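You operate a simulated robot arm through the tools that you are given. There is no shell and no other tool. Be economical: measure what you need, move in short steps, check, and stop when the job is done.

The job below is to be done with a simulated robot arm. You get a single attempt, and the scene is never put back.

TASK
Spin two scoops of oily bolts from the brown bin dry.
Fine: they stay in the spinner; green scoop, put it back; lid shut and brake on at the end; spill none; leave the other bins and the spout alone.

The check looks at the end state, three seconds after you hand in, the way a careful person would. Anything else that was tipped, shoved, dropped, spilled or broken makes it a failure. Lids that push on must go on centred and level and be pressed home; caps that screw on are set level and turned clockwise until they are tight.

THE ROBOT
A 7-joint arm with a two-finger parallel gripper, fixed in place. Base frame: the origin is at the foot of the arm, x ahead of it, y to its left, z up. Units: m, rad, N and s.
With the tool pointing down near the work surface it reaches from about 0.34 to 0.78 m from the base axis. Its first joint turns from -2.897 to 2.897 rad. Payload 3.91 kg.
The TCP is the grasp point between the finger pads, 0.03 m short of the fingertips. In the tool frame z runs along the fingers and y along their closing line. The gripper opens to 0.11 m. The fingers are 0.02 m wide and 0.01 m thick; the gripper's body (0.048 by 0.112 m) begins 0.055 m behind the TCP.
Orientation is that of the tool frame in the base frame, as a unit quaternion [x, y, z, w]. With the fingers straight down and closing along the base's y, the tool's x points along the base's -x, its y along +y and its z along -z.

THE INTERFACE
- The arm moves only by the tool arm_command. Its arguments are lists of equal length, an entry for each row: "gripper": the opening, from 0 (shut) to 1 (fully open); "offset": the shift along the tool's x, y, z in m, a list of three; "dr": the turn, a rotation vector about the tool's x, y, z in rad, a list of three. In form: {"gripper": [gripper, ...], "offset": [[x, y, z], ...], "dr": [[ax, ay, az], ...]}. A call has 1 to 10 rows; each row is the pose to reach, as a shift and turn from the pose commanded when the call began, along the tool's axes at that moment. Rows are played at 5 a second. More than 0.05 m and 0.15 rad between two rows, or a gripper value outside its range, and nothing of the call is played. Where a pose cannot be reached the arm comes as near as it can. A force on the tool above 80 N (or 10 N above the force at the start of the call, whichever is more), or a blocked arm, ends the call early, and 0.2 s more pass. The fingers move at their own pace (about 0.153 m/s each) and stop on an object; they squeeze with about 22 N. The grip force told is the motor's: it shows also when the fingers shut on nothing. Time passes only in rows, and 0.2 s behind the last, so rows that repeat a pose let the fingers close. The reply holds the time, the measured pose of the TCP, the force on the tool along the base axes, the opening and the grip force, in the units named above and with some noise.
- Cameras (640 x 400 px; columns grow to the right, rows downward): "scene" is fixed at [0.4014, 0.4885, 1.5237]; the picture's right is [-1.00, 0.07, 0.00], its down [0.03, 0.45, -0.89] and it looks along [-0.06, -0.89, -0.45] (base axes); focal length 265 px, centre (320, 200). "wrist" rides on the gripper at [0.077, 0.007, -0.114] in the tool frame; the picture's right is [-0.09, 1.00, 0.00], its down [-0.80, -0.07, -0.59] and it looks along [-0.59, -0.05, 0.80] (tool axes); focal length 270 px, centre (320, 200). There is no depth. A picture from a camera that has moved, and an enlarged one, comes with that camera's place and axes in the base frame and with its lens. The place of the scene camera against the robot may be out by one fixed shift of up to 0.018 m in any direction.
- camera(camera): a new picture of that camera. The clock stands still meanwhile.
- move_column(by): slides the trunk up (or, below 0, down) by that many m; the arm rides with it, the base frame stays. It gives what a move gives, with no picture.
- zoom(camera, box): a new picture of the part [left, top, right, bottom] of that camera's present view, enlarged. The clock stands still meanwhile.
- finish_job(): hands the job in; it is judged then, once.

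Go step by step. Nothing tells you positions but the pictures and the camera data: compare them with the known pose of the tool, close in by small moves and look again before you grip or let go. The budget is 120 turns and 84 pictures, counting those below and the enlarged ones. Unless the task says otherwise, let go and move clear before handing in, and close with one line.

The tools are called after ">>>" as a command line: name --argument value ..., lists and objects as JSON in quotes. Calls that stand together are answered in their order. arm_command: Moves the arm, as the interface text tells. Its arguments: {"type":"object","properties":{"gripper":{"type":"array"},"offset":{"type":"array"},"dr":{"type":"array"}},"required":["gripper","offset","dr"]} The other tools are called the same way: move_column (by) slides the trunk up or down; camera (camera) takes a picture; zoom (camera, box) takes an enlarged picture of a part of a camera's view; finish_job () hands the job in.

At the start:

```text
t: 0.0
tool_pos: [0.3473, -0.2203, 1.4043]
tcp_rot: [-0.001, 1.0, 0.0, -0.001]
force: [-0.1, -0.8, 0.5]
grip_width: 0.1099
gripper_force: 0.0
trunk travel left (down, up): [-0.575, 0.035]
```

scene: 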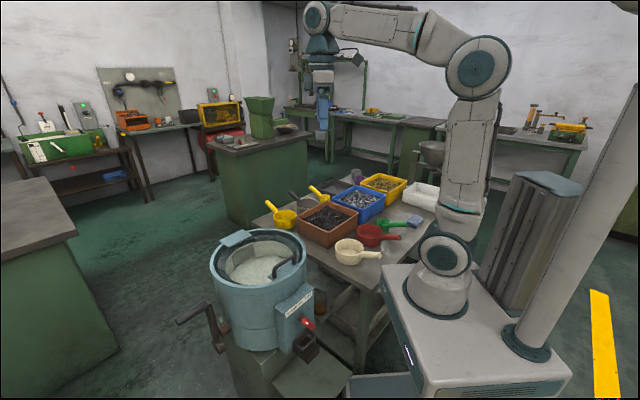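
wrist: 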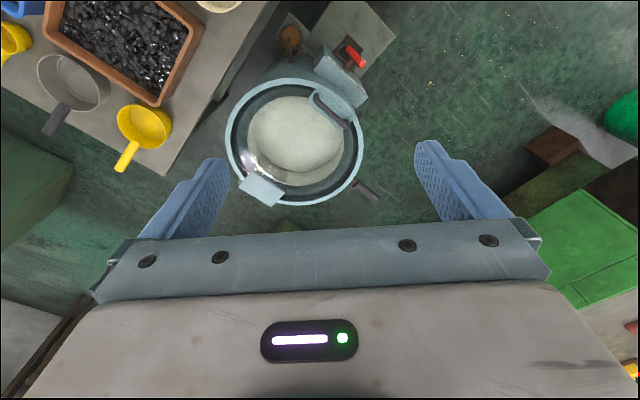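

I see a blue spinner (with a red brake lever and spout) in front, and a bench with bins and scoops, including one that may be green. I'll enlarge these areas before moving.

>>> zoom --camera "scene" --box '[240, 160, 460, 298]'

>>> zoom --camera "scene" --box '[160, 220, 360, 400]'

>>> zoom --camera "wrist" --box '[200, 0, 420, 220]'

```text
2.90 times, centred on (350, 229) of scene
camera zoom: at [0.4014, 0.4885, 1.5237], right [-1.0, 0.07, 0.0], down [0.03, 0.45, -0.89], along [-0.06, -0.89, -0.45], focal length 768 px, centre (233, 116)
```

zoom: 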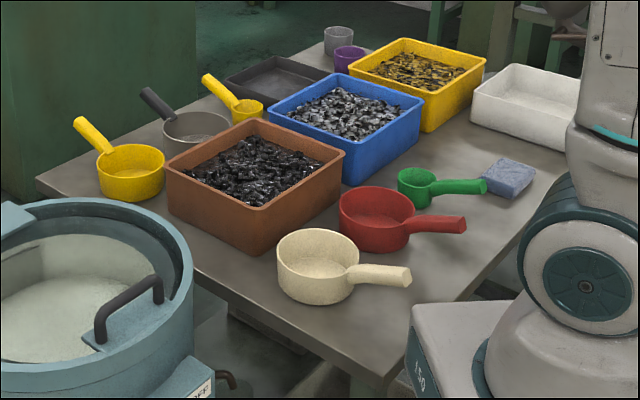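

```text
2.22 times, centred on (260, 310) of scene
camera zoom: at [0.4014, 0.4885, 1.5237], right [-1.0, 0.07, 0.0], down [0.03, 0.45, -0.89], along [-0.06, -0.89, -0.45], focal length 589 px, centre (453, -44)
```

zoom: 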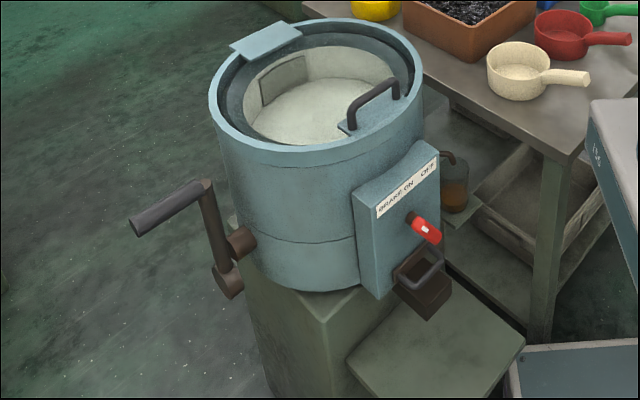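

```text
1.82 times, centred on (310, 110) of wrist
camera zoom: at [0.2714, -0.2132, 1.5173], right [0.09, 1.0, 0.0], down [0.8, -0.07, 0.59], along [0.59, -0.05, -0.8], focal length 491 px, centre (338, 364)
```

zoom: 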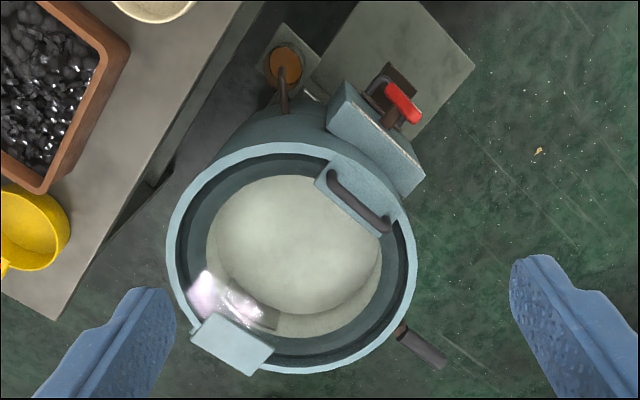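

The spinner's lid looks closed (clear window, handle near the brake box, hinge opposite), and a crank is on the side. I'll look closer at the brake lever, the crank and the green scoop.

>>> zoom --camera "scene" --box '[270, 285, 330, 365]'

>>> zoom --camera "wrist" --box '[300, 20, 400, 110]'

>>> zoom --camera "scene" --box '[360, 205, 430, 250]'

```text
5.00 times, centred on (300, 325) of scene
camera zoom: at [0.4014, 0.4885, 1.5237], right [-1.0, 0.07, 0.0], down [0.03, 0.45, -0.89], along [-0.06, -0.89, -0.45], focal length 1326 px, centre (420, -425)
```

zoom: 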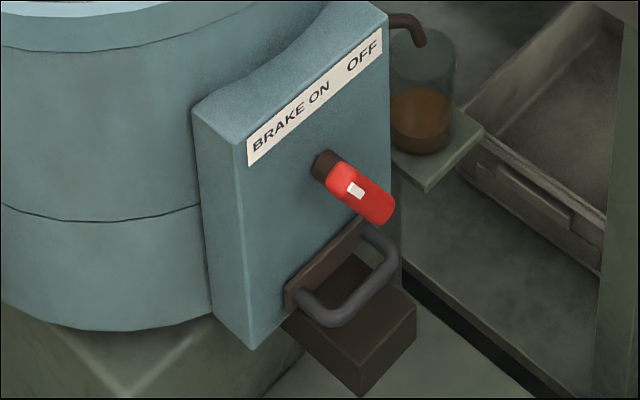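

```text
4.44 times, centred on (350, 65) of wrist
camera zoom: at [0.2714, -0.2132, 1.5173], right [0.09, 1.0, 0.0], down [0.8, -0.07, 0.59], along [0.59, -0.05, -0.8], focal length 1201 px, centre (187, 800)
```

zoom: 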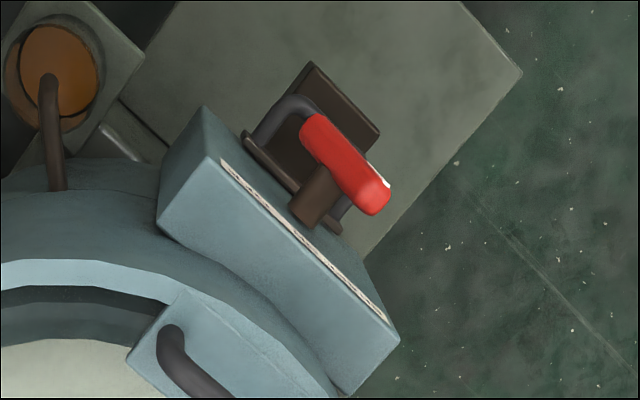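

```text
8.89 times, centred on (395, 228) of scene
camera zoom: at [0.4014, 0.4885, 1.5237], right [-1.0, 0.07, 0.0], down [0.03, 0.45, -0.89], along [-0.06, -0.89, -0.45], focal length 2357 px, centre (-347, -44)
```

zoom: 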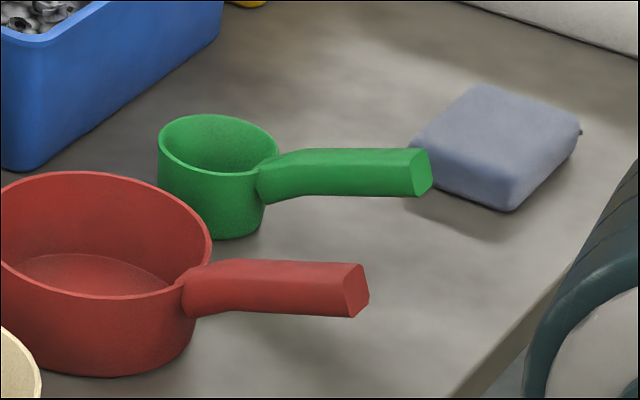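

The lever's setting isn't clear from here. I'll move the wrist camera around to face the brake box.

>>> arm_command --gripper '[1, 1, 1, 1, 1, 1, 1, 1]' --offset '[[0.006, 0.0275, 0.0375], [0.012, 0.055, 0.075], [0.018, 0.0825, 0.1125], [0.024, 0.11, 0.15], [0.03, 0.1375, 0.1875], [0.036, 0.165, 0.225], [0.042, 0.1925, 0.2625], [0.047, 0.22, 0.3]]' --dr '[[0, 0, 0.098], [0, 0, 0.196], [0, 0, 0.294], [0, 0, 0.392], [0, 0, 0.49], [0, 0, 0.588], [0, 0, 0.686], [0, 0, 0.785]]'

>>> camera --camera "wrist"

```text
t: 1.8
tool_pos: [0.3029, 0.0006, 1.1004]
tcp_rot: [0.383, 0.924, 0.0, 0.0]
force: [0.3, -0.2, 0.9]
grip_width: 0.1101
gripper_force: 0.0
trunk travel left (down, up): [-0.575, 0.035]
```

```text
75 pictures are left
camera wrist: at [0.253, 0.0589, 1.2157], right [0.77, 0.64, 0.0], down [0.52, -0.62, 0.59], along [0.38, -0.46, -0.8], focal length 270 px, centre (320, 200)
```

wrist: 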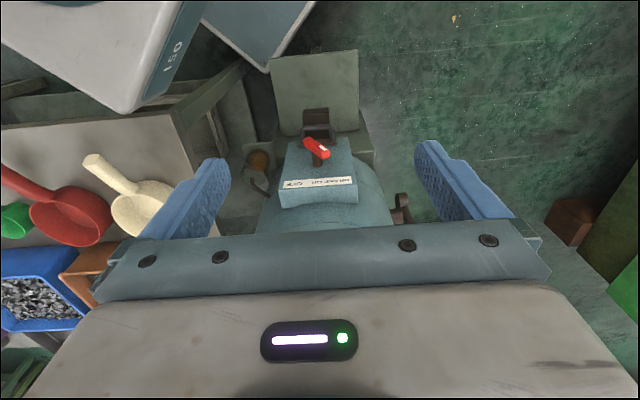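

>>> zoom --camera "wrist" --box '[240, 90, 400, 210]'

```text
3.33 times, centred on (320, 150) of wrist
camera zoom: at [0.253, 0.0589, 1.2157], right [0.77, 0.64, 0.0], down [0.52, -0.62, 0.59], along [0.38, -0.46, -0.8], focal length 901 px, centre (320, 367)
```

zoom: 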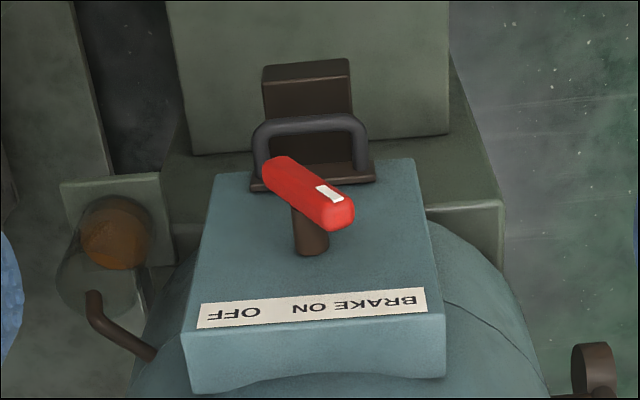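

The brake lever's white mark points toward "ON", centred at about (0.399, -0.128, 0.723). Next I'll look at the lid from above.

>>> arm_command --gripper '[1, 1, 1, 1, 1]' --offset '[[-0.04, 0, -0.006], [-0.08, 0, -0.012], [-0.12, 0, -0.018], [-0.16, 0, -0.024], [-0.2, 0, -0.03]]' --dr '[[0, 0, 0], [0, 0, 0], [0, 0, 0], [0, 0, 0], [0, 0, 0]]'

>>> camera --camera "wrist"

```text
t: 3.0
tool_pos: [0.441, -0.1448, 1.1311]
tcp_rot: [0.381, 0.924, 0.001, -0.001]
force: [0.5, -0.3, -0.4]
grip_width: 0.1097
gripper_force: 0.2
trunk travel left (down, up): [-0.575, 0.035]
```

```text
73 pictures are left
camera wrist: at [0.3913, -0.0849, 1.2456], right [0.77, 0.64, 0.0], down [0.52, -0.62, 0.59], along [0.38, -0.45, -0.81], focal length 270 px, centre (320, 200)
```

wrist: 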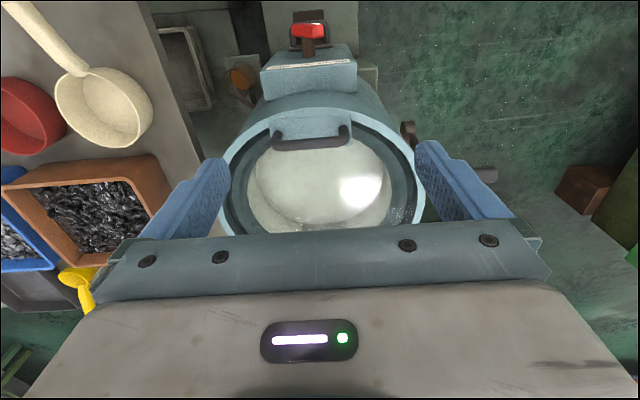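

>>> zoom --camera "wrist" --box '[220, 100, 420, 240]'

>>> zoom --camera "scene" --box '[200, 220, 320, 310]'

```text
2.86 times, centred on (320, 170) of wrist
camera zoom: at [0.3913, -0.0849, 1.2456], right [0.77, 0.64, 0.0], down [0.52, -0.62, 0.59], along [0.38, -0.45, -0.81], focal length 772 px, centre (320, 286)
```

zoom: 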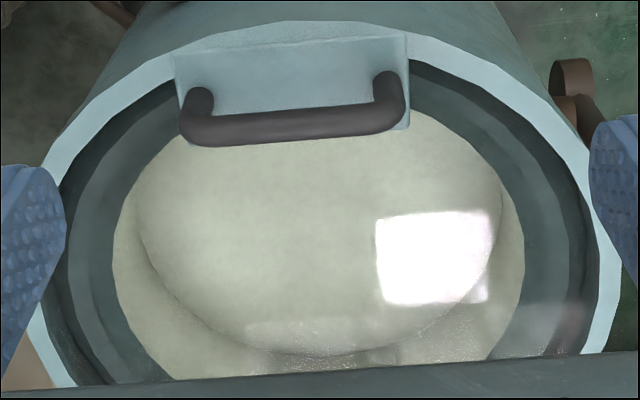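

```text
4.44 times, centred on (260, 265) of scene
camera zoom: at [0.4014, 0.4885, 1.5237], right [-1.0, 0.07, 0.0], down [0.03, 0.45, -0.89], along [-0.06, -0.89, -0.45], focal length 1178 px, centre (587, -89)
```

zoom: 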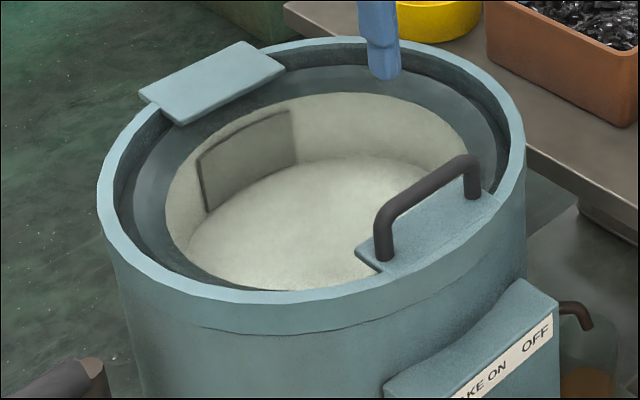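

The clear lid has a bar handle near (0.475, -0.205, 0.915), lying along (0.7, 0.7), with the hinge on the far side. I'll turn the tool so the fingers straddle the bar and hover above it.

>>> arm_command --gripper '[1, 1, 1, 1, 1, 1, 1, 1, 1, 1]' --offset '[[-0.0066, -0.0019, 0.006], [-0.0132, -0.0037, 0.012], [-0.02, -0.0056, 0.018], [-0.0264, -0.0075, 0.024], [-0.033, -0.0093, 0.03], [-0.04, -0.011, 0.036], [-0.046, -0.013, 0.042], [-0.053, -0.015, 0.048], [-0.06, -0.017, 0.054], [-0.066, -0.0186, 0.06]]' --dr '[[0, 0, -0.149], [0, 0, -0.298], [0, 0, -0.447], [0, 0, -0.596], [0, 0, -0.745], [0, 0, -0.894], [0, 0, -1.043], [0, 0, -1.192], [0, 0, -1.341], [0, 0, -1.49]]'

>>> arm_command --gripper '[1, 1]' --offset '[[0, 0, 0], [0, 0, 0]]' --dr '[[0, 0, -0.078], [0, 0, -0.078]]'

>>> camera --camera "wrist"

```text
t: 5.2
tool_pos: [0.4747, -0.2023, 1.0746]
tcp_rot: [-0.347, 0.938, 0.0, 0.0]
force: [0.2, -0.9, -0.3]
grip_width: 0.1099
gripper_force: 0.0
trunk travel left (down, up): [-0.575, 0.035]
```

```text
t: 5.8
tool_pos: [0.4758, -0.2015, 1.0746]
tcp_rot: [-0.383, 0.924, 0.001, 0.0]
force: [-0.3, 0.7, 0.6]
grip_width: 0.1101
gripper_force: 0.1
trunk travel left (down, up): [-0.575, 0.035]
```

```text
70 pictures are left
camera wrist: at [0.4167, -0.2509, 1.1876], right [-0.64, 0.77, 0.0], down [0.62, 0.52, 0.59], along [0.46, 0.38, -0.8], focal length 270 px, centre (320, 200)
```

wrist: 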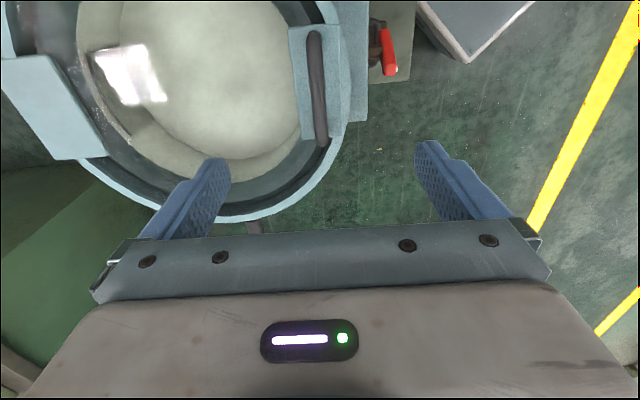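

The handle bar is visible and my pose agrees with it. I'll descend close and check.

>>> arm_command --gripper '[0.6, 0.6, 0.6]' --offset '[[0.004, -0.004, 0.04], [0.004, -0.004, 0.08], [0.004, -0.004, 0.11]]' --dr '[[0, 0, 0], [0, 0, 0], [0, 0, 0]]'

>>> camera --camera "wrist"

>>> zoom --camera "scene" --box '[200, 200, 340, 300]'

```text
t: 6.6
tool_pos: [0.4765, -0.2072, 0.9605]
tcp_rot: [-0.382, 0.924, 0.0, 0.0]
force: [0.1, 0.4, 0.1]
grip_width: 0.066
gripper_force: 0.1
trunk travel left (down, up): [-0.575, 0.035]
```

```text
69 pictures are left
camera wrist: at [0.4178, -0.256, 1.0747], right [-0.64, 0.77, 0.0], down [0.62, 0.52, 0.59], along [0.46, 0.38, -0.8], focal length 270 px, centre (320, 200)
```

wrist: 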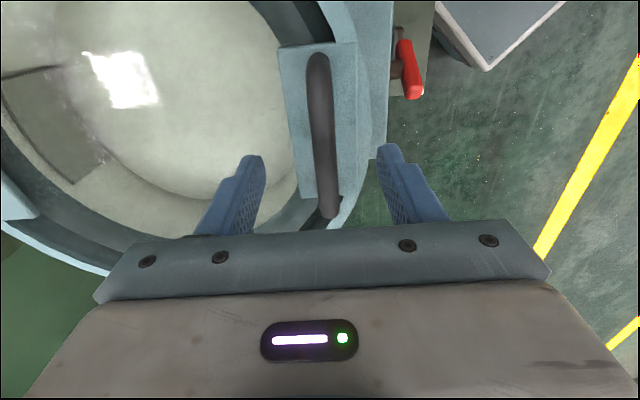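

```text
4.00 times, centred on (270, 250) of scene
camera zoom: at [0.4014, 0.4885, 1.5237], right [-1.0, 0.07, 0.0], down [0.03, 0.45, -0.89], along [-0.06, -0.89, -0.45], focal length 1060 px, centre (520, 0)
```

zoom: 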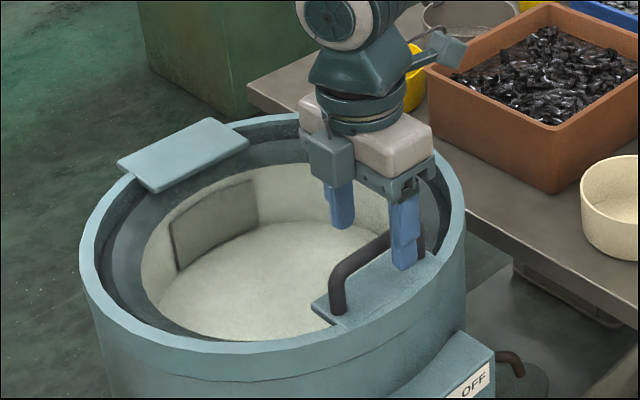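

The fingers straddle the bar. I'll descend and close.

>>> arm_command --gripper '[0.6, 0.6, 0.6, 0, 0, 0]' --offset '[[0, 0, 0.02], [0, 0, 0.035], [0, 0, 0.045], [0, 0, 0.045], [0, 0, 0.045], [0, 0, 0.045]]' --dr '[[0, 0, 0], [0, 0, 0], [0, 0, 0], [0, 0, 0], [0, 0, 0], [0, 0, 0]]'

>>> camera --camera "wrist"

>>> zoom --camera "scene" --box '[200, 200, 340, 300]'

```text
t: 8.0
tool_pos: [0.4745, -0.2053, 0.9221]
tcp_rot: [-0.383, 0.924, -0.003, 0.003]
force: [-4.5, 16.2, 60.9]
grip_width: 0.0134
gripper_force: 44.8
trunk travel left (down, up): [-0.575, 0.035]
```

```text
67 pictures are left
camera wrist: at [0.4143, -0.2535, 1.0357], right [-0.64, 0.77, -0.01], down [0.61, 0.52, 0.6], along [0.46, 0.38, -0.8], focal length 270 px, centre (320, 200)
```

wrist: 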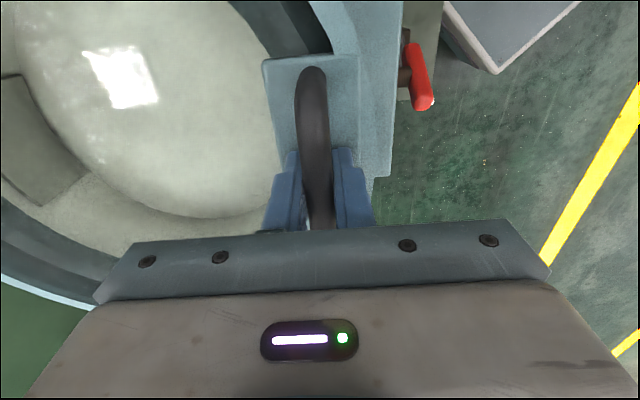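

```text
4.00 times, centred on (270, 250) of scene
camera zoom: at [0.4014, 0.4885, 1.5237], right [-1.0, 0.07, 0.0], down [0.03, 0.45, -0.89], along [-0.06, -0.89, -0.45], focal length 1060 px, centre (520, 0)
```

zoom: 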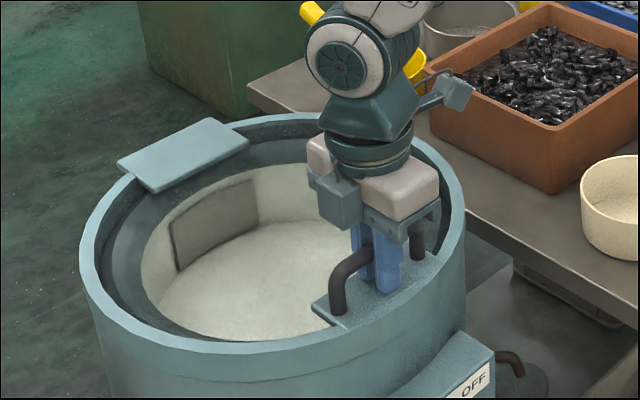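

I have the bar (0.013 m thick), with the fingertips touching the lid plate. I'll lift a little along the hinge arc and check.

>>> arm_command --gripper '[0, 0, 0, 0]' --offset '[[0, 0, -0.008], [0, -0.002, -0.025], [0, -0.006, -0.042], [0, -0.011, -0.06]]' --dr '[[0, 0, 0], [0, 0, 0], [0, 0, 0], [0, 0, 0]]'

>>> zoom --camera "scene" --box '[180, 180, 340, 300]'

```text
t: 9.0
tool_pos: [0.4839, -0.2166, 0.9804]
tcp_rot: [-0.381, 0.925, -0.001, 0.0]
force: [9.3, 0.5, -6.9]
grip_width: 0.0138
gripper_force: 44.9
trunk travel left (down, up): [-0.575, 0.035]
```

```text
3.33 times, centred on (260, 240) of scene
camera zoom: at [0.4014, 0.4885, 1.5237], right [-1.0, 0.07, 0.0], down [0.03, 0.45, -0.89], along [-0.06, -0.89, -0.45], focal length 884 px, centre (520, 67)
```

zoom: 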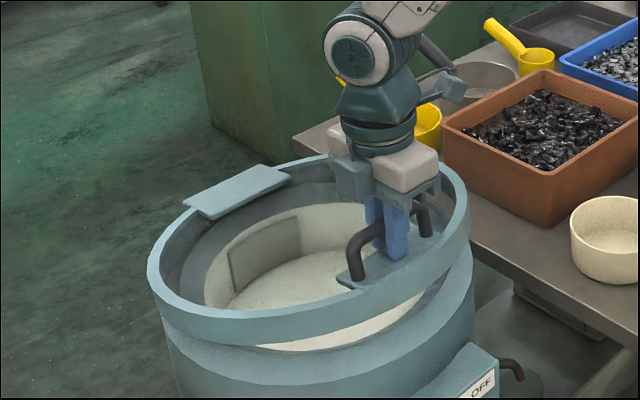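

The whole ringed lid hinges up as expected. I'll continue along the arc.

>>> arm_command --gripper '[0, 0, 0, 0, 0, 0, 0]' --offset '[[0, -0.0086, -0.0264], [0, -0.02, -0.052], [0, -0.033, -0.077], [0, -0.049, -0.1], [0, -0.066, -0.122], [0, -0.085, -0.143], [0, -0.106, -0.161]]' --dr '[[0, 0, 0], [0, 0, 0], [0, 0, 0], [0, 0, 0], [0, 0, 0], [0, 0, 0], [0, 0, 0]]'

>>> zoom --camera "scene" --box '[180, 140, 340, 300]'

```text
t: 10.6
tool_pos: [0.5624, -0.2951, 1.1354]
tcp_rot: [-0.381, 0.925, 0.002, -0.002]
force: [14.5, -17.0, -36.5]
grip_width: 0.0141
gripper_force: 45.1
trunk travel left (down, up): [-0.575, 0.035]
```

```text
2.50 times, centred on (260, 220) of scene
camera zoom: at [0.4014, 0.4885, 1.5237], right [-1.0, 0.07, 0.0], down [0.03, 0.45, -0.89], along [-0.06, -0.89, -0.45], focal length 663 px, centre (470, 150)
```

zoom: 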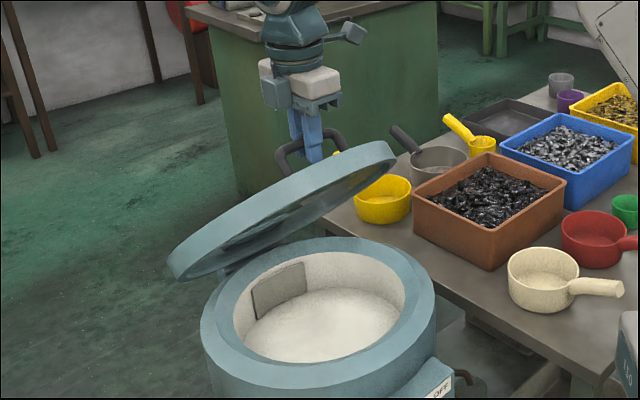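

It's now about 43° open with a steady grip. I'll continue the arc with the refined hinge near (0.71, -0.44, 0.87).

>>> arm_command --gripper '[0, 0, 0, 0, 0]' --offset '[[0, -0.027, -0.014], [0, -0.052, -0.029], [0, -0.079, -0.041], [0, -0.106, -0.051], [0, -0.134, -0.058]]' --dr '[[0, 0, 0], [0, 0, 0], [0, 0, 0], [0, 0, 0], [0, 0, 0]]'

>>> zoom --camera "scene" --box '[180, 120, 340, 300]'

```text
t: 11.8
tool_pos: [0.6363, -0.3679, 1.1886]
tcp_rot: [-0.383, 0.924, 0.001, -0.001]
force: [-2.2, -3.8, -12.2]
grip_width: 0.0138
gripper_force: 45.0
out of reach, approached as far as the arm can: row 5
trunk travel left (down, up): [-0.575, 0.035]
```

```text
2.22 times, centred on (260, 210) of scene
camera zoom: at [0.4014, 0.4885, 1.5237], right [-1.0, 0.07, 0.0], down [0.03, 0.45, -0.89], along [-0.06, -0.89, -0.45], focal length 589 px, centre (453, 178)
```

zoom: 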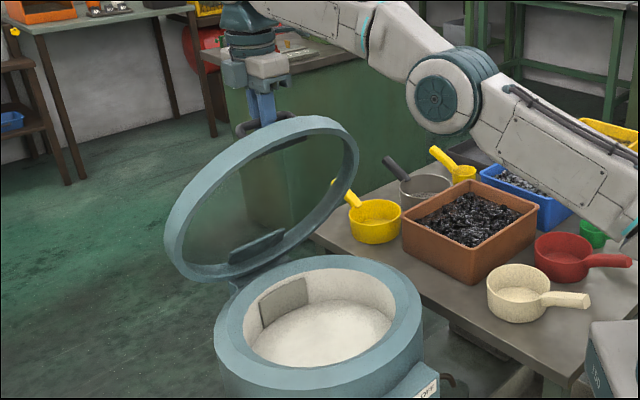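

Straight-down reach has run out at about 63° open. I'll tilt the tool so the fingers point outward, which frees reach.

>>> arm_command --gripper '[0, 0, 0]' --offset '[[0, 0, 0], [0, 0, 0], [0, 0, 0]]' --dr '[[0.1, 0, 0], [0.2, 0, 0], [0.3, 0, 0]]'

```text
t: 12.6
tool_pos: [0.6353, -0.368, 1.1899]
tcp_rot: [-0.377, 0.914, -0.138, 0.057]
force: [0.1, 3.4, -3.4]
grip_width: 0.0136
gripper_force: 44.5
trunk travel left (down, up): [-0.575, 0.035]
```

>>> arm_command --gripper '[0, 0, 0, 0, 0, 0]' --offset '[[0, -0.03, 0.001], [0, -0.0592, 0.0047], [0, -0.0878, 0.0104], [0, -0.1155, 0.019], [0, -0.1426, 0.0295], [0, -0.1688, 0.0428]]' --dr '[[0.1, 0, 0], [0.2, 0, 0], [0.3, 0, 0], [0.4, 0, 0], [0.5, 0, 0], [0.6, 0, 0]]'

>>> camera --camera "scene"

```text
t: 13.7
tool_pos: [0.699, -0.4314, 1.2047]
tcp_rot: [-0.361, 0.884, -0.275, 0.113]
force: [-44.0, 34.3, 58.2]
grip_width: 0.0132
gripper_force: 44.9
trunk travel left (down, up): [-0.575, 0.035]
stopped in row 5: the force on the tool passed its limit (the readings are from after the stop); the commanded pose is now the measured one
```

```text
62 pictures are left
```

scene: 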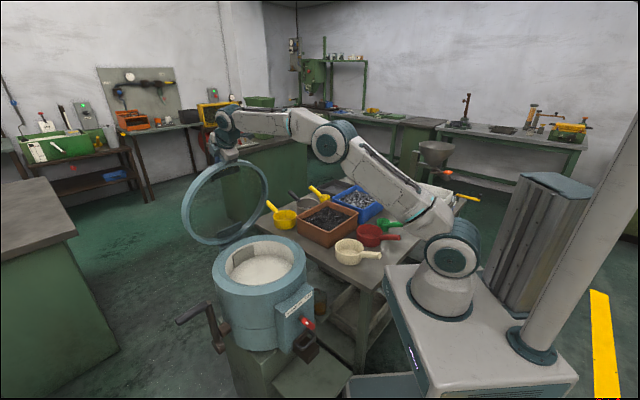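

The stop was probably the gripper body touching the lid's edge because of my tilt; the lid is about 78° open. I'll take out some tilt and loosen the fingers slightly around the bar, still caging it, to see if the lid stays up.

>>> arm_command --gripper '[0, 0, 0, 0.22, 0.22]' --offset '[[0, 0, 0], [0, 0, 0], [0, 0, 0], [0, 0, 0], [0, 0, 0]]' --dr '[[-0.1, 0, 0], [-0.2, 0, 0], [-0.25, 0, 0], [-0.25, 0, 0], [-0.25, 0, 0]]'

>>> zoom --camera "scene" --box '[170, 90, 310, 250]'

```text
t: 14.9
tool_pos: [0.687, -0.4307, 1.1828]
tcp_rot: [-0.371, 0.912, -0.166, 0.064]
force: [-0.6, 0.5, 1.2]
grip_width: 0.024
gripper_force: 0.1
out of reach, approached as far as the arm can: row 2, 3, 4, 5
trunk travel left (down, up): [-0.575, 0.035]
```

```text
2.50 times, centred on (240, 170) of scene
camera zoom: at [0.4014, 0.4885, 1.5237], right [-1.0, 0.07, 0.0], down [0.03, 0.45, -0.89], along [-0.06, -0.89, -0.45], focal length 663 px, centre (520, 275)
```

zoom: 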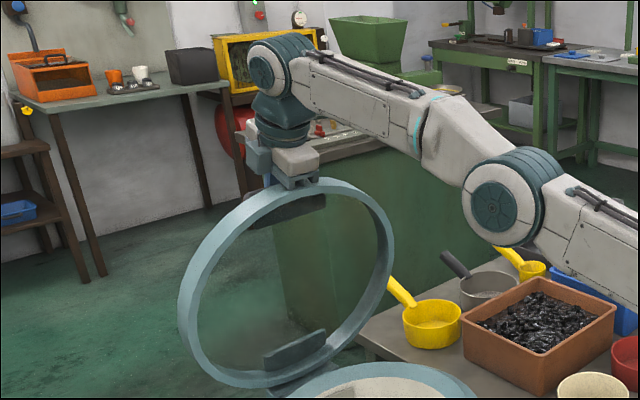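

The force is near zero, so the hinge seems to hold itself. I'll withdraw the fingers partway along their length and check for any load.

>>> arm_command --gripper '[0.3, 0.3, 0.3, 0.3]' --offset '[[0, 0, -0.005], [0, 0, -0.01], [0, 0, -0.015], [0, 0, -0.02]]' --dr '[[0, 0, 0], [0, 0, 0], [0, 0, 0], [0, 0, 0]]'

>>> zoom --camera "scene" --box '[190, 100, 290, 180]'

```text
t: 15.9
tool_pos: [0.6832, -0.4242, 1.2013]
tcp_rot: [-0.372, 0.911, -0.167, 0.065]
force: [0.0, 0.0, 0.3]
grip_width: 0.033
gripper_force: 0.0
trunk travel left (down, up): [-0.575, 0.035]
```

```text
5.00 times, centred on (240, 140) of scene
camera zoom: at [0.4014, 0.4885, 1.5237], right [-1.0, 0.07, 0.0], down [0.03, 0.45, -0.89], along [-0.06, -0.89, -0.45], focal length 1326 px, centre (720, 500)
```

zoom: 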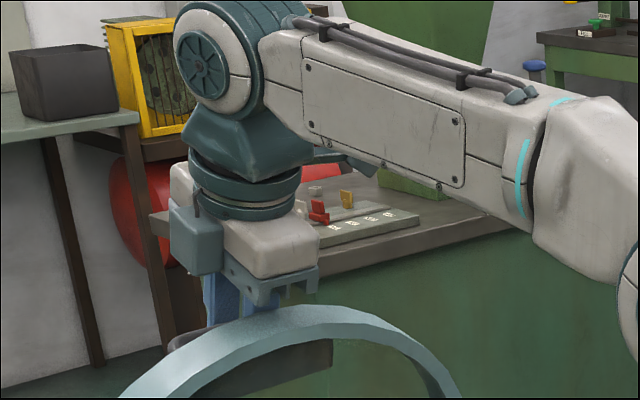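

There's no load on the fingers, so the lid holds. I'll withdraw fully and check.

>>> arm_command --gripper '[0.3, 0.3, 0.3, 0.3, 0.3, 0.3]' --offset '[[0, 0, -0.01], [0, 0, -0.02], [0, 0, -0.035], [0, 0, -0.05], [0, 0, -0.07], [0, 0, -0.09]]' --dr '[[0, 0, 0], [0, 0, 0], [0, 0, 0], [0, 0, 0], [0, 0, 0], [0, 0, 0]]'

>>> camera --camera "scene"

```text
t: 17.3
tool_pos: [0.656, -0.398, 1.2835]
tcp_rot: [-0.371, 0.911, -0.166, 0.065]
force: [0.0, 0.1, -0.4]
grip_width: 0.033
gripper_force: 0.0
out of reach, approached as far as the arm can: row 5, 6
trunk travel left (down, up): [-0.575, 0.035]
```

```text
59 pictures are left
```

scene: 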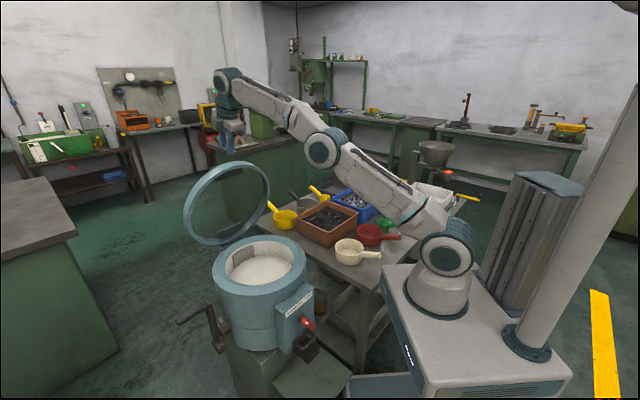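

The lid stays open by itself and the basket is visible. Now I'll level the tool and head toward the green scoop.

>>> arm_command --gripper '[0.5, 0.5, 0.5, 0.5, 0.5, 0.5]' --offset '[[0.0235, 0.033, -0.012], [0.047, 0.066, -0.025], [0.07, 0.1, -0.037], [0.094, 0.133, -0.049], [0.118, 0.166, -0.062], [0.141, 0.199, -0.074]]' --dr '[[-0.06, 0, 0], [-0.12, 0, 0], [-0.18, 0, 0], [-0.24, 0, 0], [-0.3, 0, 0], [-0.355, 0, 0]]'

```text
t: 18.7
tool_pos: [0.4077, -0.3414, 1.2843]
tcp_rot: [-0.377, 0.926, -0.003, 0.0]
force: [-0.3, 0.6, 0.0]
grip_width: 0.0548
gripper_force: 0.0
trunk travel left (down, up): [-0.575, 0.035]
```

>>> arm_command --gripper '[0.5, 0.5, 0.5, 0.5, 0.5, 0.5, 0.5, 0.5, 0.5, 0.5]' --offset '[[0.0414, 0.0102, 0.0139], [0.0828, 0.0203, 0.0277], [0.1242, 0.0305, 0.0416], [0.1656, 0.0406, 0.0554], [0.207, 0.0508, 0.0693], [0.2484, 0.0609, 0.0832], [0.2898, 0.0711, 0.097], [0.3312, 0.0812, 0.1109], [0.3726, 0.0914, 0.1247], [0.414, 0.1016, 0.1386]]' --dr '[[0, 0, 0.077], [0, 0, 0.154], [0, 0, 0.231], [0, 0, 0.308], [0, 0, 0.385], [0, 0, 0.462], [0, 0, 0.539], [0, 0, 0.616], [0, 0, 0.693], [0, 0, 0.771]]'

>>> arm_command --gripper '[0.5, 0.5, 0.5]' --offset '[[0.037, -0.022, 0.013], [0.073, -0.043, 0.027], [0.11, -0.065, 0.04]]' --dr '[[0, 0, 0], [0, 0, 0], [0, 0, 0]]'

>>> camera --camera "wrist"

```text
t: 20.9
tool_pos: [0.0374, -0.5626, 1.1432]
tcp_rot: [-0.001, 1.0, -0.002, 0.001]
force: [-0.4, 0.4, 0.2]
grip_width: 0.055
gripper_force: 0.0
trunk travel left (down, up): [-0.575, 0.035]
```

```text
t: 21.7
tool_pos: [-0.0716, -0.6275, 1.1049]
tcp_rot: [-0.001, 1.0, -0.003, 0.001]
force: [0.6, 0.4, -0.1]
grip_width: 0.055
gripper_force: 0.0
trunk travel left (down, up): [-0.575, 0.035]
```

```text
58 pictures are left
camera wrist: at [-0.1478, -0.6197, 1.218], right [0.09, 1.0, 0.0], down [0.8, -0.07, 0.6], along [0.59, -0.06, -0.8], focal length 270 px, centre (320, 200)
```

wrist: 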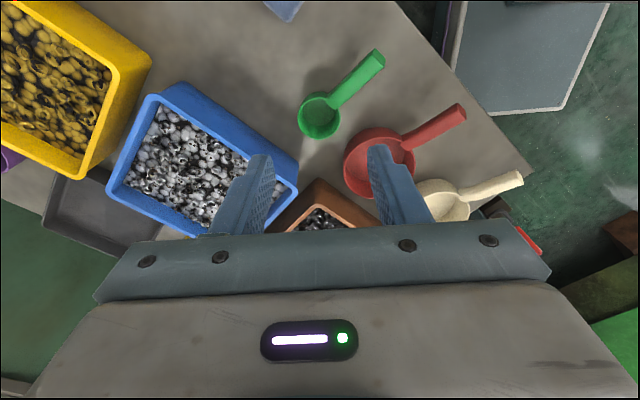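

The green scoop's bowl is near (0.00, -0.64) and its handle runs toward (-0.08, -0.55). I'll zoom in for the geometry.

>>> zoom --camera "wrist" --box '[280, 30, 400, 150]'

```text
3.33 times, centred on (340, 90) of wrist
camera zoom: at [-0.1478, -0.6197, 1.218], right [0.09, 1.0, 0.0], down [0.8, -0.07, 0.6], along [0.59, -0.06, -0.8], focal length 901 px, centre (253, 567)
```

zoom: 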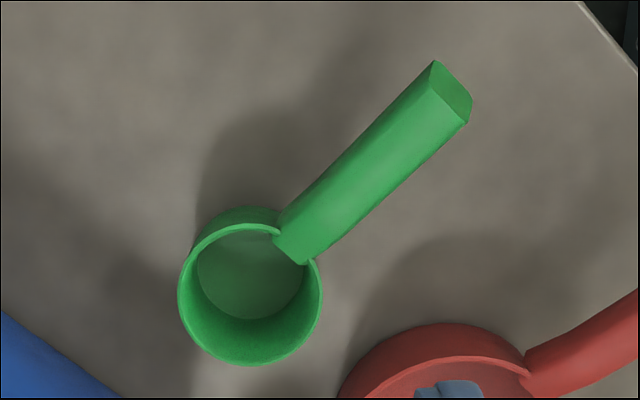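

>>> arm_command --gripper '[0.5, 0.5, 0.5, 0.5, 0.5, 0.5, 0.5]' --offset '[[-0.0017, 0.0076, 0.02], [-0.0033, 0.0153, 0.04], [-0.005, 0.023, 0.06], [-0.0066, 0.0306, 0.085], [-0.0083, 0.0382, 0.11], [-0.01, 0.0459, 0.135], [-0.0116, 0.0535, 0.155]]' --dr '[[0, 0, 0.126], [0, 0, 0.251], [0, 0, 0.377], [0, 0, 0.503], [0, 0, 0.629], [0, 0, 0.754], [0, 0, 0.88]]'

>>> camera --camera "wrist"

```text
t: 23.3
tool_pos: [-0.0587, -0.5759, 0.9512]
tcp_rot: [0.426, 0.905, -0.002, 0.002]
force: [-0.4, 0.0, 0.8]
grip_width: 0.0549
gripper_force: 0.1
trunk travel left (down, up): [-0.575, 0.035]
```

```text
56 pictures are left
camera wrist: at [-0.1019, -0.511, 1.0638], right [0.82, 0.57, 0.0], down [0.46, -0.66, 0.6], along [0.34, -0.49, -0.8], focal length 270 px, centre (320, 200)
```

wrist: 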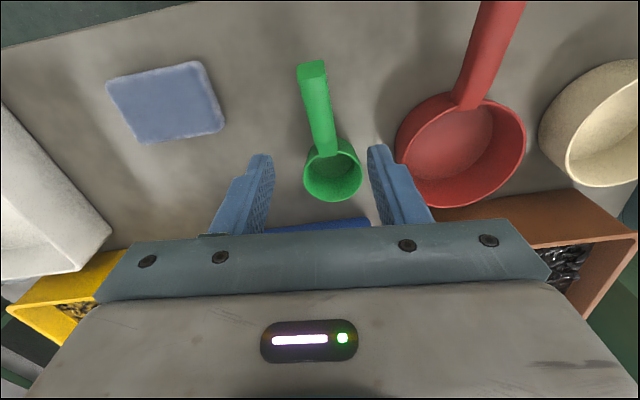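

The handle is aligned under the fingers. I'll descend and grip.

>>> arm_command --gripper '[0.5, 0.5, 0.5, 0.5, 0.5]' --offset '[[0, 0, 0.04], [0, 0, 0.08], [0, 0, 0.11], [0, 0, 0.125], [0, 0, 0.137]]' --dr '[[0, 0, 0], [0, 0, 0], [0, 0, 0], [0, 0, 0], [0, 0, 0]]'

>>> camera --camera "wrist"

>>> zoom --camera "scene" --box '[350, 200, 430, 250]'

```text
t: 24.5
tool_pos: [-0.0591, -0.5768, 0.8127]
tcp_rot: [0.426, 0.905, -0.003, 0.001]
force: [0.4, 0.7, 0.1]
grip_width: 0.055
gripper_force: 0.1
trunk travel left (down, up): [-0.575, 0.035]
```

```text
55 pictures are left
camera wrist: at [-0.1019, -0.5117, 0.9255], right [0.82, 0.57, 0.0], down [0.46, -0.66, 0.6], along [0.34, -0.49, -0.8], focal length 270 px, centre (320, 200)
```

wrist: 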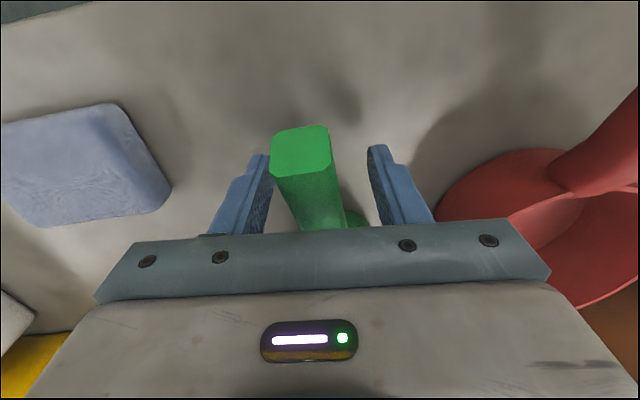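

```text
8.00 times, centred on (390, 225) of scene
camera zoom: at [0.4014, 0.4885, 1.5237], right [-1.0, 0.07, 0.0], down [0.03, 0.45, -0.89], along [-0.06, -0.89, -0.45], focal length 2121 px, centre (-240, 0)
```

zoom: 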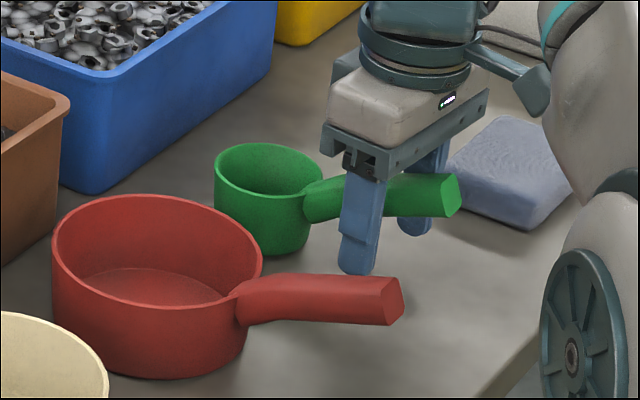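

>>> arm_command --gripper '[0.3, 0.15, 0, 0, 0]' --offset '[[0, 0, 0], [0, 0, 0], [0, 0, 0], [0, 0, 0], [0, 0, 0]]' --dr '[[0, 0, 0], [0, 0, 0], [0, 0, 0], [0, 0, 0], [0, 0, 0]]'

>>> zoom --camera "scene" --box '[350, 200, 430, 250]'

```text
t: 25.7
tool_pos: [-0.0579, -0.5759, 0.8111]
tcp_rot: [0.425, 0.905, -0.003, 0.001]
force: [0.3, -0.2, 0.2]
grip_width: 0.0232
gripper_force: 22.2
trunk travel left (down, up): [-0.575, 0.035]
```

```text
8.00 times, centred on (390, 225) of scene
camera zoom: at [0.4014, 0.4885, 1.5237], right [-1.0, 0.07, 0.0], down [0.03, 0.45, -0.89], along [-0.06, -0.89, -0.45], focal length 2121 px, centre (-240, 0)
```

zoom: 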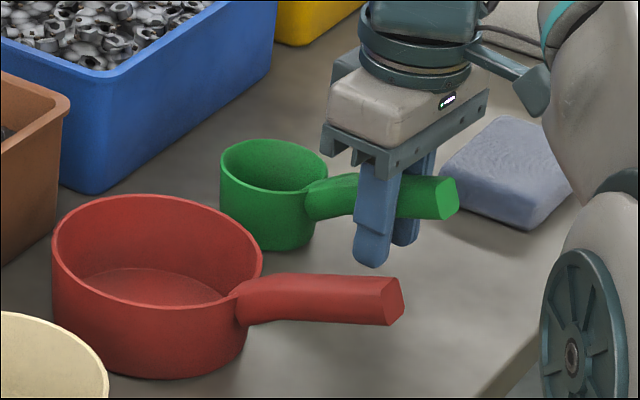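

I have the scoop. I'll lift it straight up and look.

>>> arm_command --gripper '[0, 0, 0, 0, 0, 0]' --offset '[[0, 0, -0.03], [0, 0, -0.07], [0, 0, -0.11], [0, 0, -0.15], [0, 0, -0.19], [0, 0, -0.22]]' --dr '[[0, 0, 0], [0, 0, 0], [0, 0, 0], [0, 0, 0], [0, 0, 0], [0, 0, 0]]'

>>> camera --camera "wrist"

>>> zoom --camera "scene" --box '[260, 130, 440, 260]'

```text
t: 27.1
tool_pos: [-0.0593, -0.5745, 1.0348]
tcp_rot: [0.425, 0.905, -0.003, 0.002]
force: [1.0, -0.1, -1.6]
grip_width: 0.0231
gripper_force: 22.1
trunk travel left (down, up): [-0.575, 0.035]
```

```text
52 pictures are left
camera wrist: at [-0.1026, -0.5103, 1.1476], right [0.82, 0.57, 0.0], down [0.46, -0.66, 0.6], along [0.34, -0.49, -0.8], focal length 270 px, centre (320, 200)
```

wrist: 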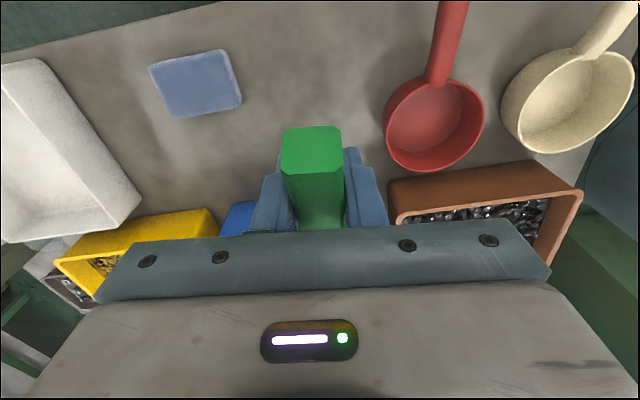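

```text
3.08 times, centred on (350, 195) of scene
camera zoom: at [0.4014, 0.4885, 1.5237], right [-1.0, 0.07, 0.0], down [0.03, 0.45, -0.89], along [-0.06, -0.89, -0.45], focal length 816 px, centre (228, 215)
```

zoom: 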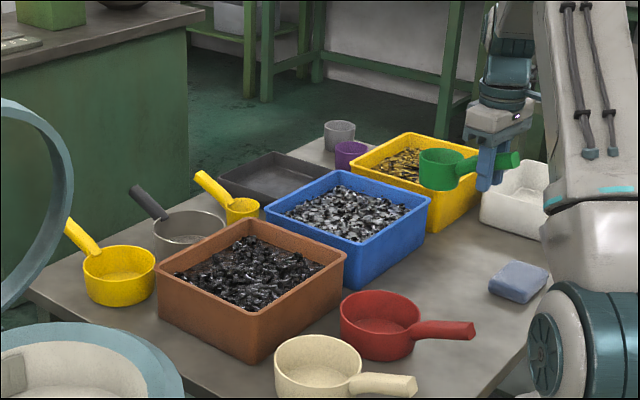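

The bin's rim is at about z 0.86, centred near (0.27, -0.62), with sides parallel to the scoop handle. I'll carry the scoop over the bin and check.

>>> arm_command --gripper '[0, 0, 0, 0, 0, 0]' --offset '[[-0.0206, 0.0377, -0.005], [-0.0412, 0.0755, -0.01], [-0.0618, 0.1132, -0.015], [-0.0824, 0.1509, -0.015], [-0.103, 0.1887, -0.015], [-0.1236, 0.2264, -0.015]]' --dr '[[0, 0, 0], [0, 0, 0], [0, 0, 0], [0, 0, 0], [0, 0, 0], [0, 0, 0]]'

>>> camera --camera "wrist"

>>> zoom --camera "scene" --box '[270, 130, 390, 250]'

```text
t: 28.5
tool_pos: [0.1943, -0.5235, 1.0478]
tcp_rot: [0.426, 0.905, -0.003, 0.002]
force: [-0.2, -0.5, -1.4]
grip_width: 0.0231
gripper_force: 21.8
trunk travel left (down, up): [-0.575, 0.035]
```

```text
50 pictures are left
camera wrist: at [0.1512, -0.4593, 1.1613], right [0.82, 0.57, 0.0], down [0.46, -0.66, 0.6], along [0.34, -0.49, -0.8], focal length 270 px, centre (320, 200)
```

wrist: 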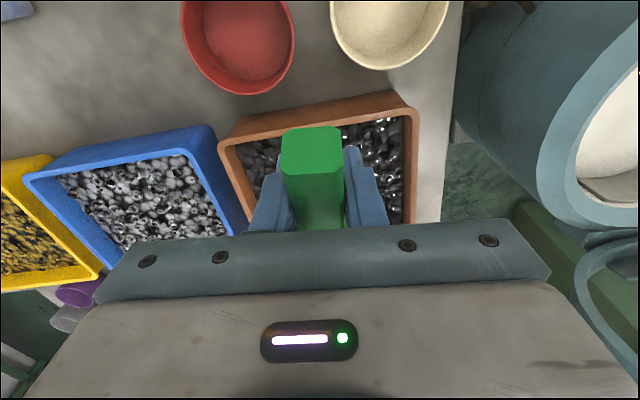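

```text
3.33 times, centred on (330, 190) of scene
camera zoom: at [0.4014, 0.4885, 1.5237], right [-1.0, 0.07, 0.0], down [0.03, 0.45, -0.89], along [-0.06, -0.89, -0.45], focal length 884 px, centre (287, 233)
```

zoom: 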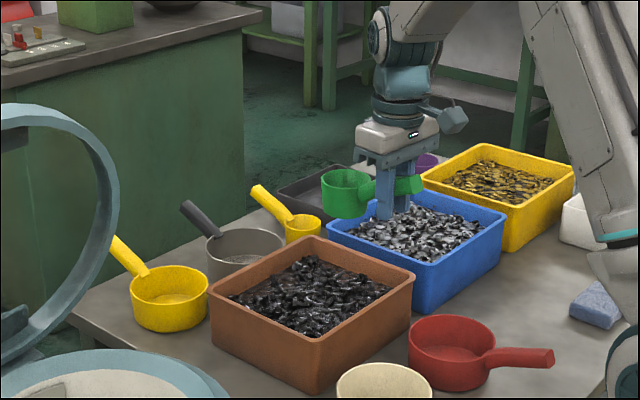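

Corner estimates put the bin centre at about (0.284, -0.628). Its long inner side (~0.21) runs along (0.7, 0.7), so I'll swing the scoop to dig along that axis.

>>> arm_command --gripper '[0, 0, 0, 0, 0, 0, 0, 0, 0, 0]' --offset '[[-0.013, 0.0092, 0.0018], [-0.026, 0.0184, 0.0036], [-0.039, 0.0276, 0.0054], [-0.052, 0.0368, 0.0072], [-0.065, 0.046, 0.009], [-0.078, 0.0552, 0.0108], [-0.091, 0.0644, 0.0126], [-0.104, 0.0736, 0.0144], [-0.117, 0.0828, 0.0162], [-0.13, 0.092, 0.018]]' --dr '[[0, 0, 0.1476], [0, 0, 0.2952], [0, 0, 0.4428], [0, 0, 0.5904], [0, 0, 0.738], [0, 0, 0.8856], [0, 0, 1.0332], [0, 0, 1.1808], [0, 0, 1.3284], [0, 0, 1.476]]'

>>> camera --camera "wrist"

>>> zoom --camera "scene" --box '[270, 130, 390, 250]'

```text
t: 30.7
tool_pos: [0.35, -0.5682, 1.029]
tcp_rot: [0.924, 0.383, -0.001, 0.002]
force: [-0.1, 0.3, -1.1]
grip_width: 0.0231
gripper_force: 21.7
trunk travel left (down, up): [-0.575, 0.035]
```

```text
48 pictures are left
camera wrist: at [0.4092, -0.5163, 1.1427], right [0.64, -0.77, 0.0], down [-0.62, -0.51, 0.6], along [-0.46, -0.39, -0.8], focal length 270 px, centre (320, 200)
```

wrist: 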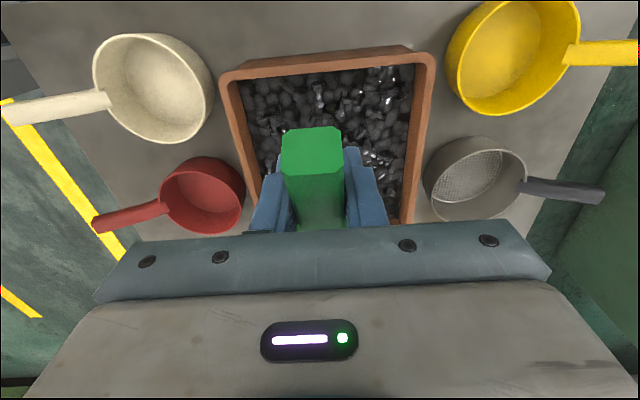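

```text
3.33 times, centred on (330, 190) of scene
camera zoom: at [0.4014, 0.4885, 1.5237], right [-1.0, 0.07, 0.0], down [0.03, 0.45, -0.89], along [-0.06, -0.89, -0.45], focal length 884 px, centre (287, 233)
```

zoom: 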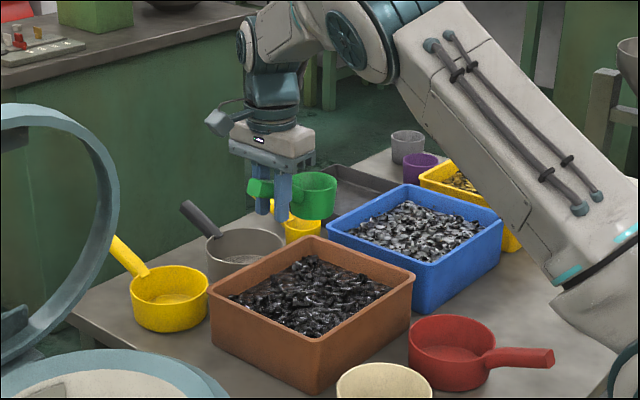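

The scoop is aligned over the bin's centreline. I'll pitch the nose down and come close to the bolts.

>>> arm_command --gripper '[0, 0, 0, 0, 0, 0]' --offset '[[0, 0, 0.01], [0, 0, 0.02], [0, 0, 0.03], [0, 0, 0.045], [0, 0, 0.06], [0, 0, 0.065]]' --dr '[[0, 0.12, 0], [0, 0.24, 0], [0, 0.36, 0], [0, 0.48, 0], [0, 0.6, 0], [0, 0.7, 0]]'

>>> zoom --camera "scene" --box '[270, 150, 390, 250]'

>>> camera --camera "wrist"

```text
t: 32.1
tool_pos: [0.348, -0.5676, 0.9652]
tcp_rot: [0.868, 0.361, 0.317, -0.129]
force: [-0.4, -0.6, -0.9]
grip_width: 0.023
gripper_force: 22.4
trunk travel left (down, up): [-0.575, 0.035]
```

```text
4.00 times, centred on (330, 200) of scene
camera zoom: at [0.4014, 0.4885, 1.5237], right [-1.0, 0.07, 0.0], down [0.03, 0.45, -0.89], along [-0.06, -0.89, -0.45], focal length 1060 px, centre (280, 200)
```

zoom: 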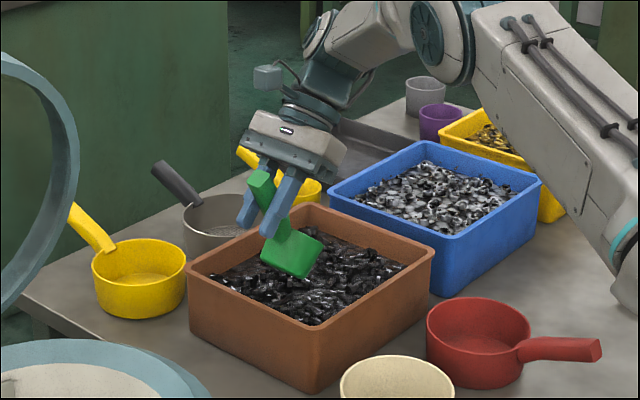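

```text
45 pictures are left
camera wrist: at [0.3427, -0.5817, 1.1014], right [0.66, -0.75, -0.05], down [-0.75, -0.66, -0.06], along [0.01, 0.08, -1.0], focal length 270 px, centre (320, 200)
```

wrist: 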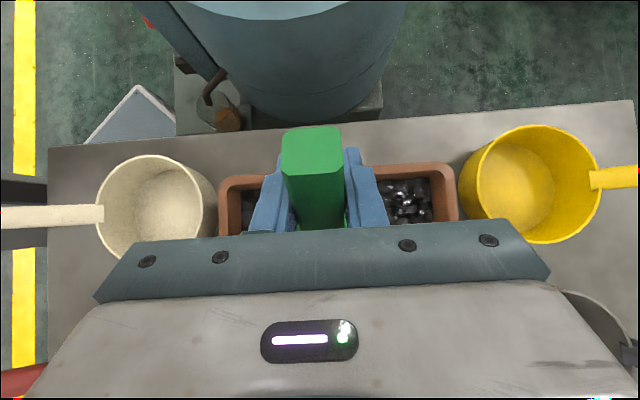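

>>> arm_command --gripper '[0, 0, 0, 0, 0, 0, 0, 0, 0, 0]' --offset '[[-0.0314, 0, 0.0128], [-0.056, 0, 0.0312], [-0.0703, 0, 0.0389], [-0.0821, 0, 0.0419], [-0.0926, 0, 0.0435], [-0.1011, 0, 0.0443], [-0.1075, 0, 0.0442], [-0.1098, 0, 0.0422], [-0.1015, 0, 0.0323], [-0.1015, 0, 0.0323]]' --dr '[[0, 0, 0], [0, 0, 0], [0, 0, 0], [0, -0.1, 0], [0, -0.25, 0], [0, -0.4, 0], [0, -0.55, 0], [0, -0.7, 0], [0, -0.73, 0], [0, -0.73, 0]]'

>>> zoom --camera "scene" --box '[270, 150, 390, 250]'

```text
t: 34.3
tool_pos: [0.3068, -0.6068, 0.875]
tcp_rot: [0.924, 0.383, -0.015, 0.008]
force: [0.0, 0.6, -1.7]
grip_width: 0.0226
gripper_force: 21.8
trunk travel left (down, up): [-0.575, 0.035]
```

```text
4.00 times, centred on (330, 200) of scene
camera zoom: at [0.4014, 0.4885, 1.5237], right [-1.0, 0.07, 0.0], down [0.03, 0.45, -0.89], along [-0.06, -0.89, -0.45], focal length 1060 px, centre (280, 200)
```

zoom: 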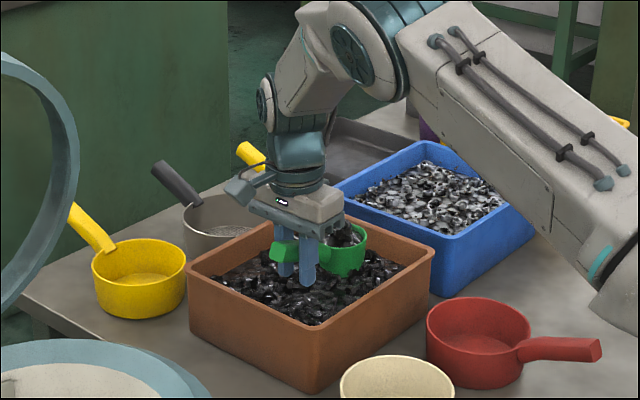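

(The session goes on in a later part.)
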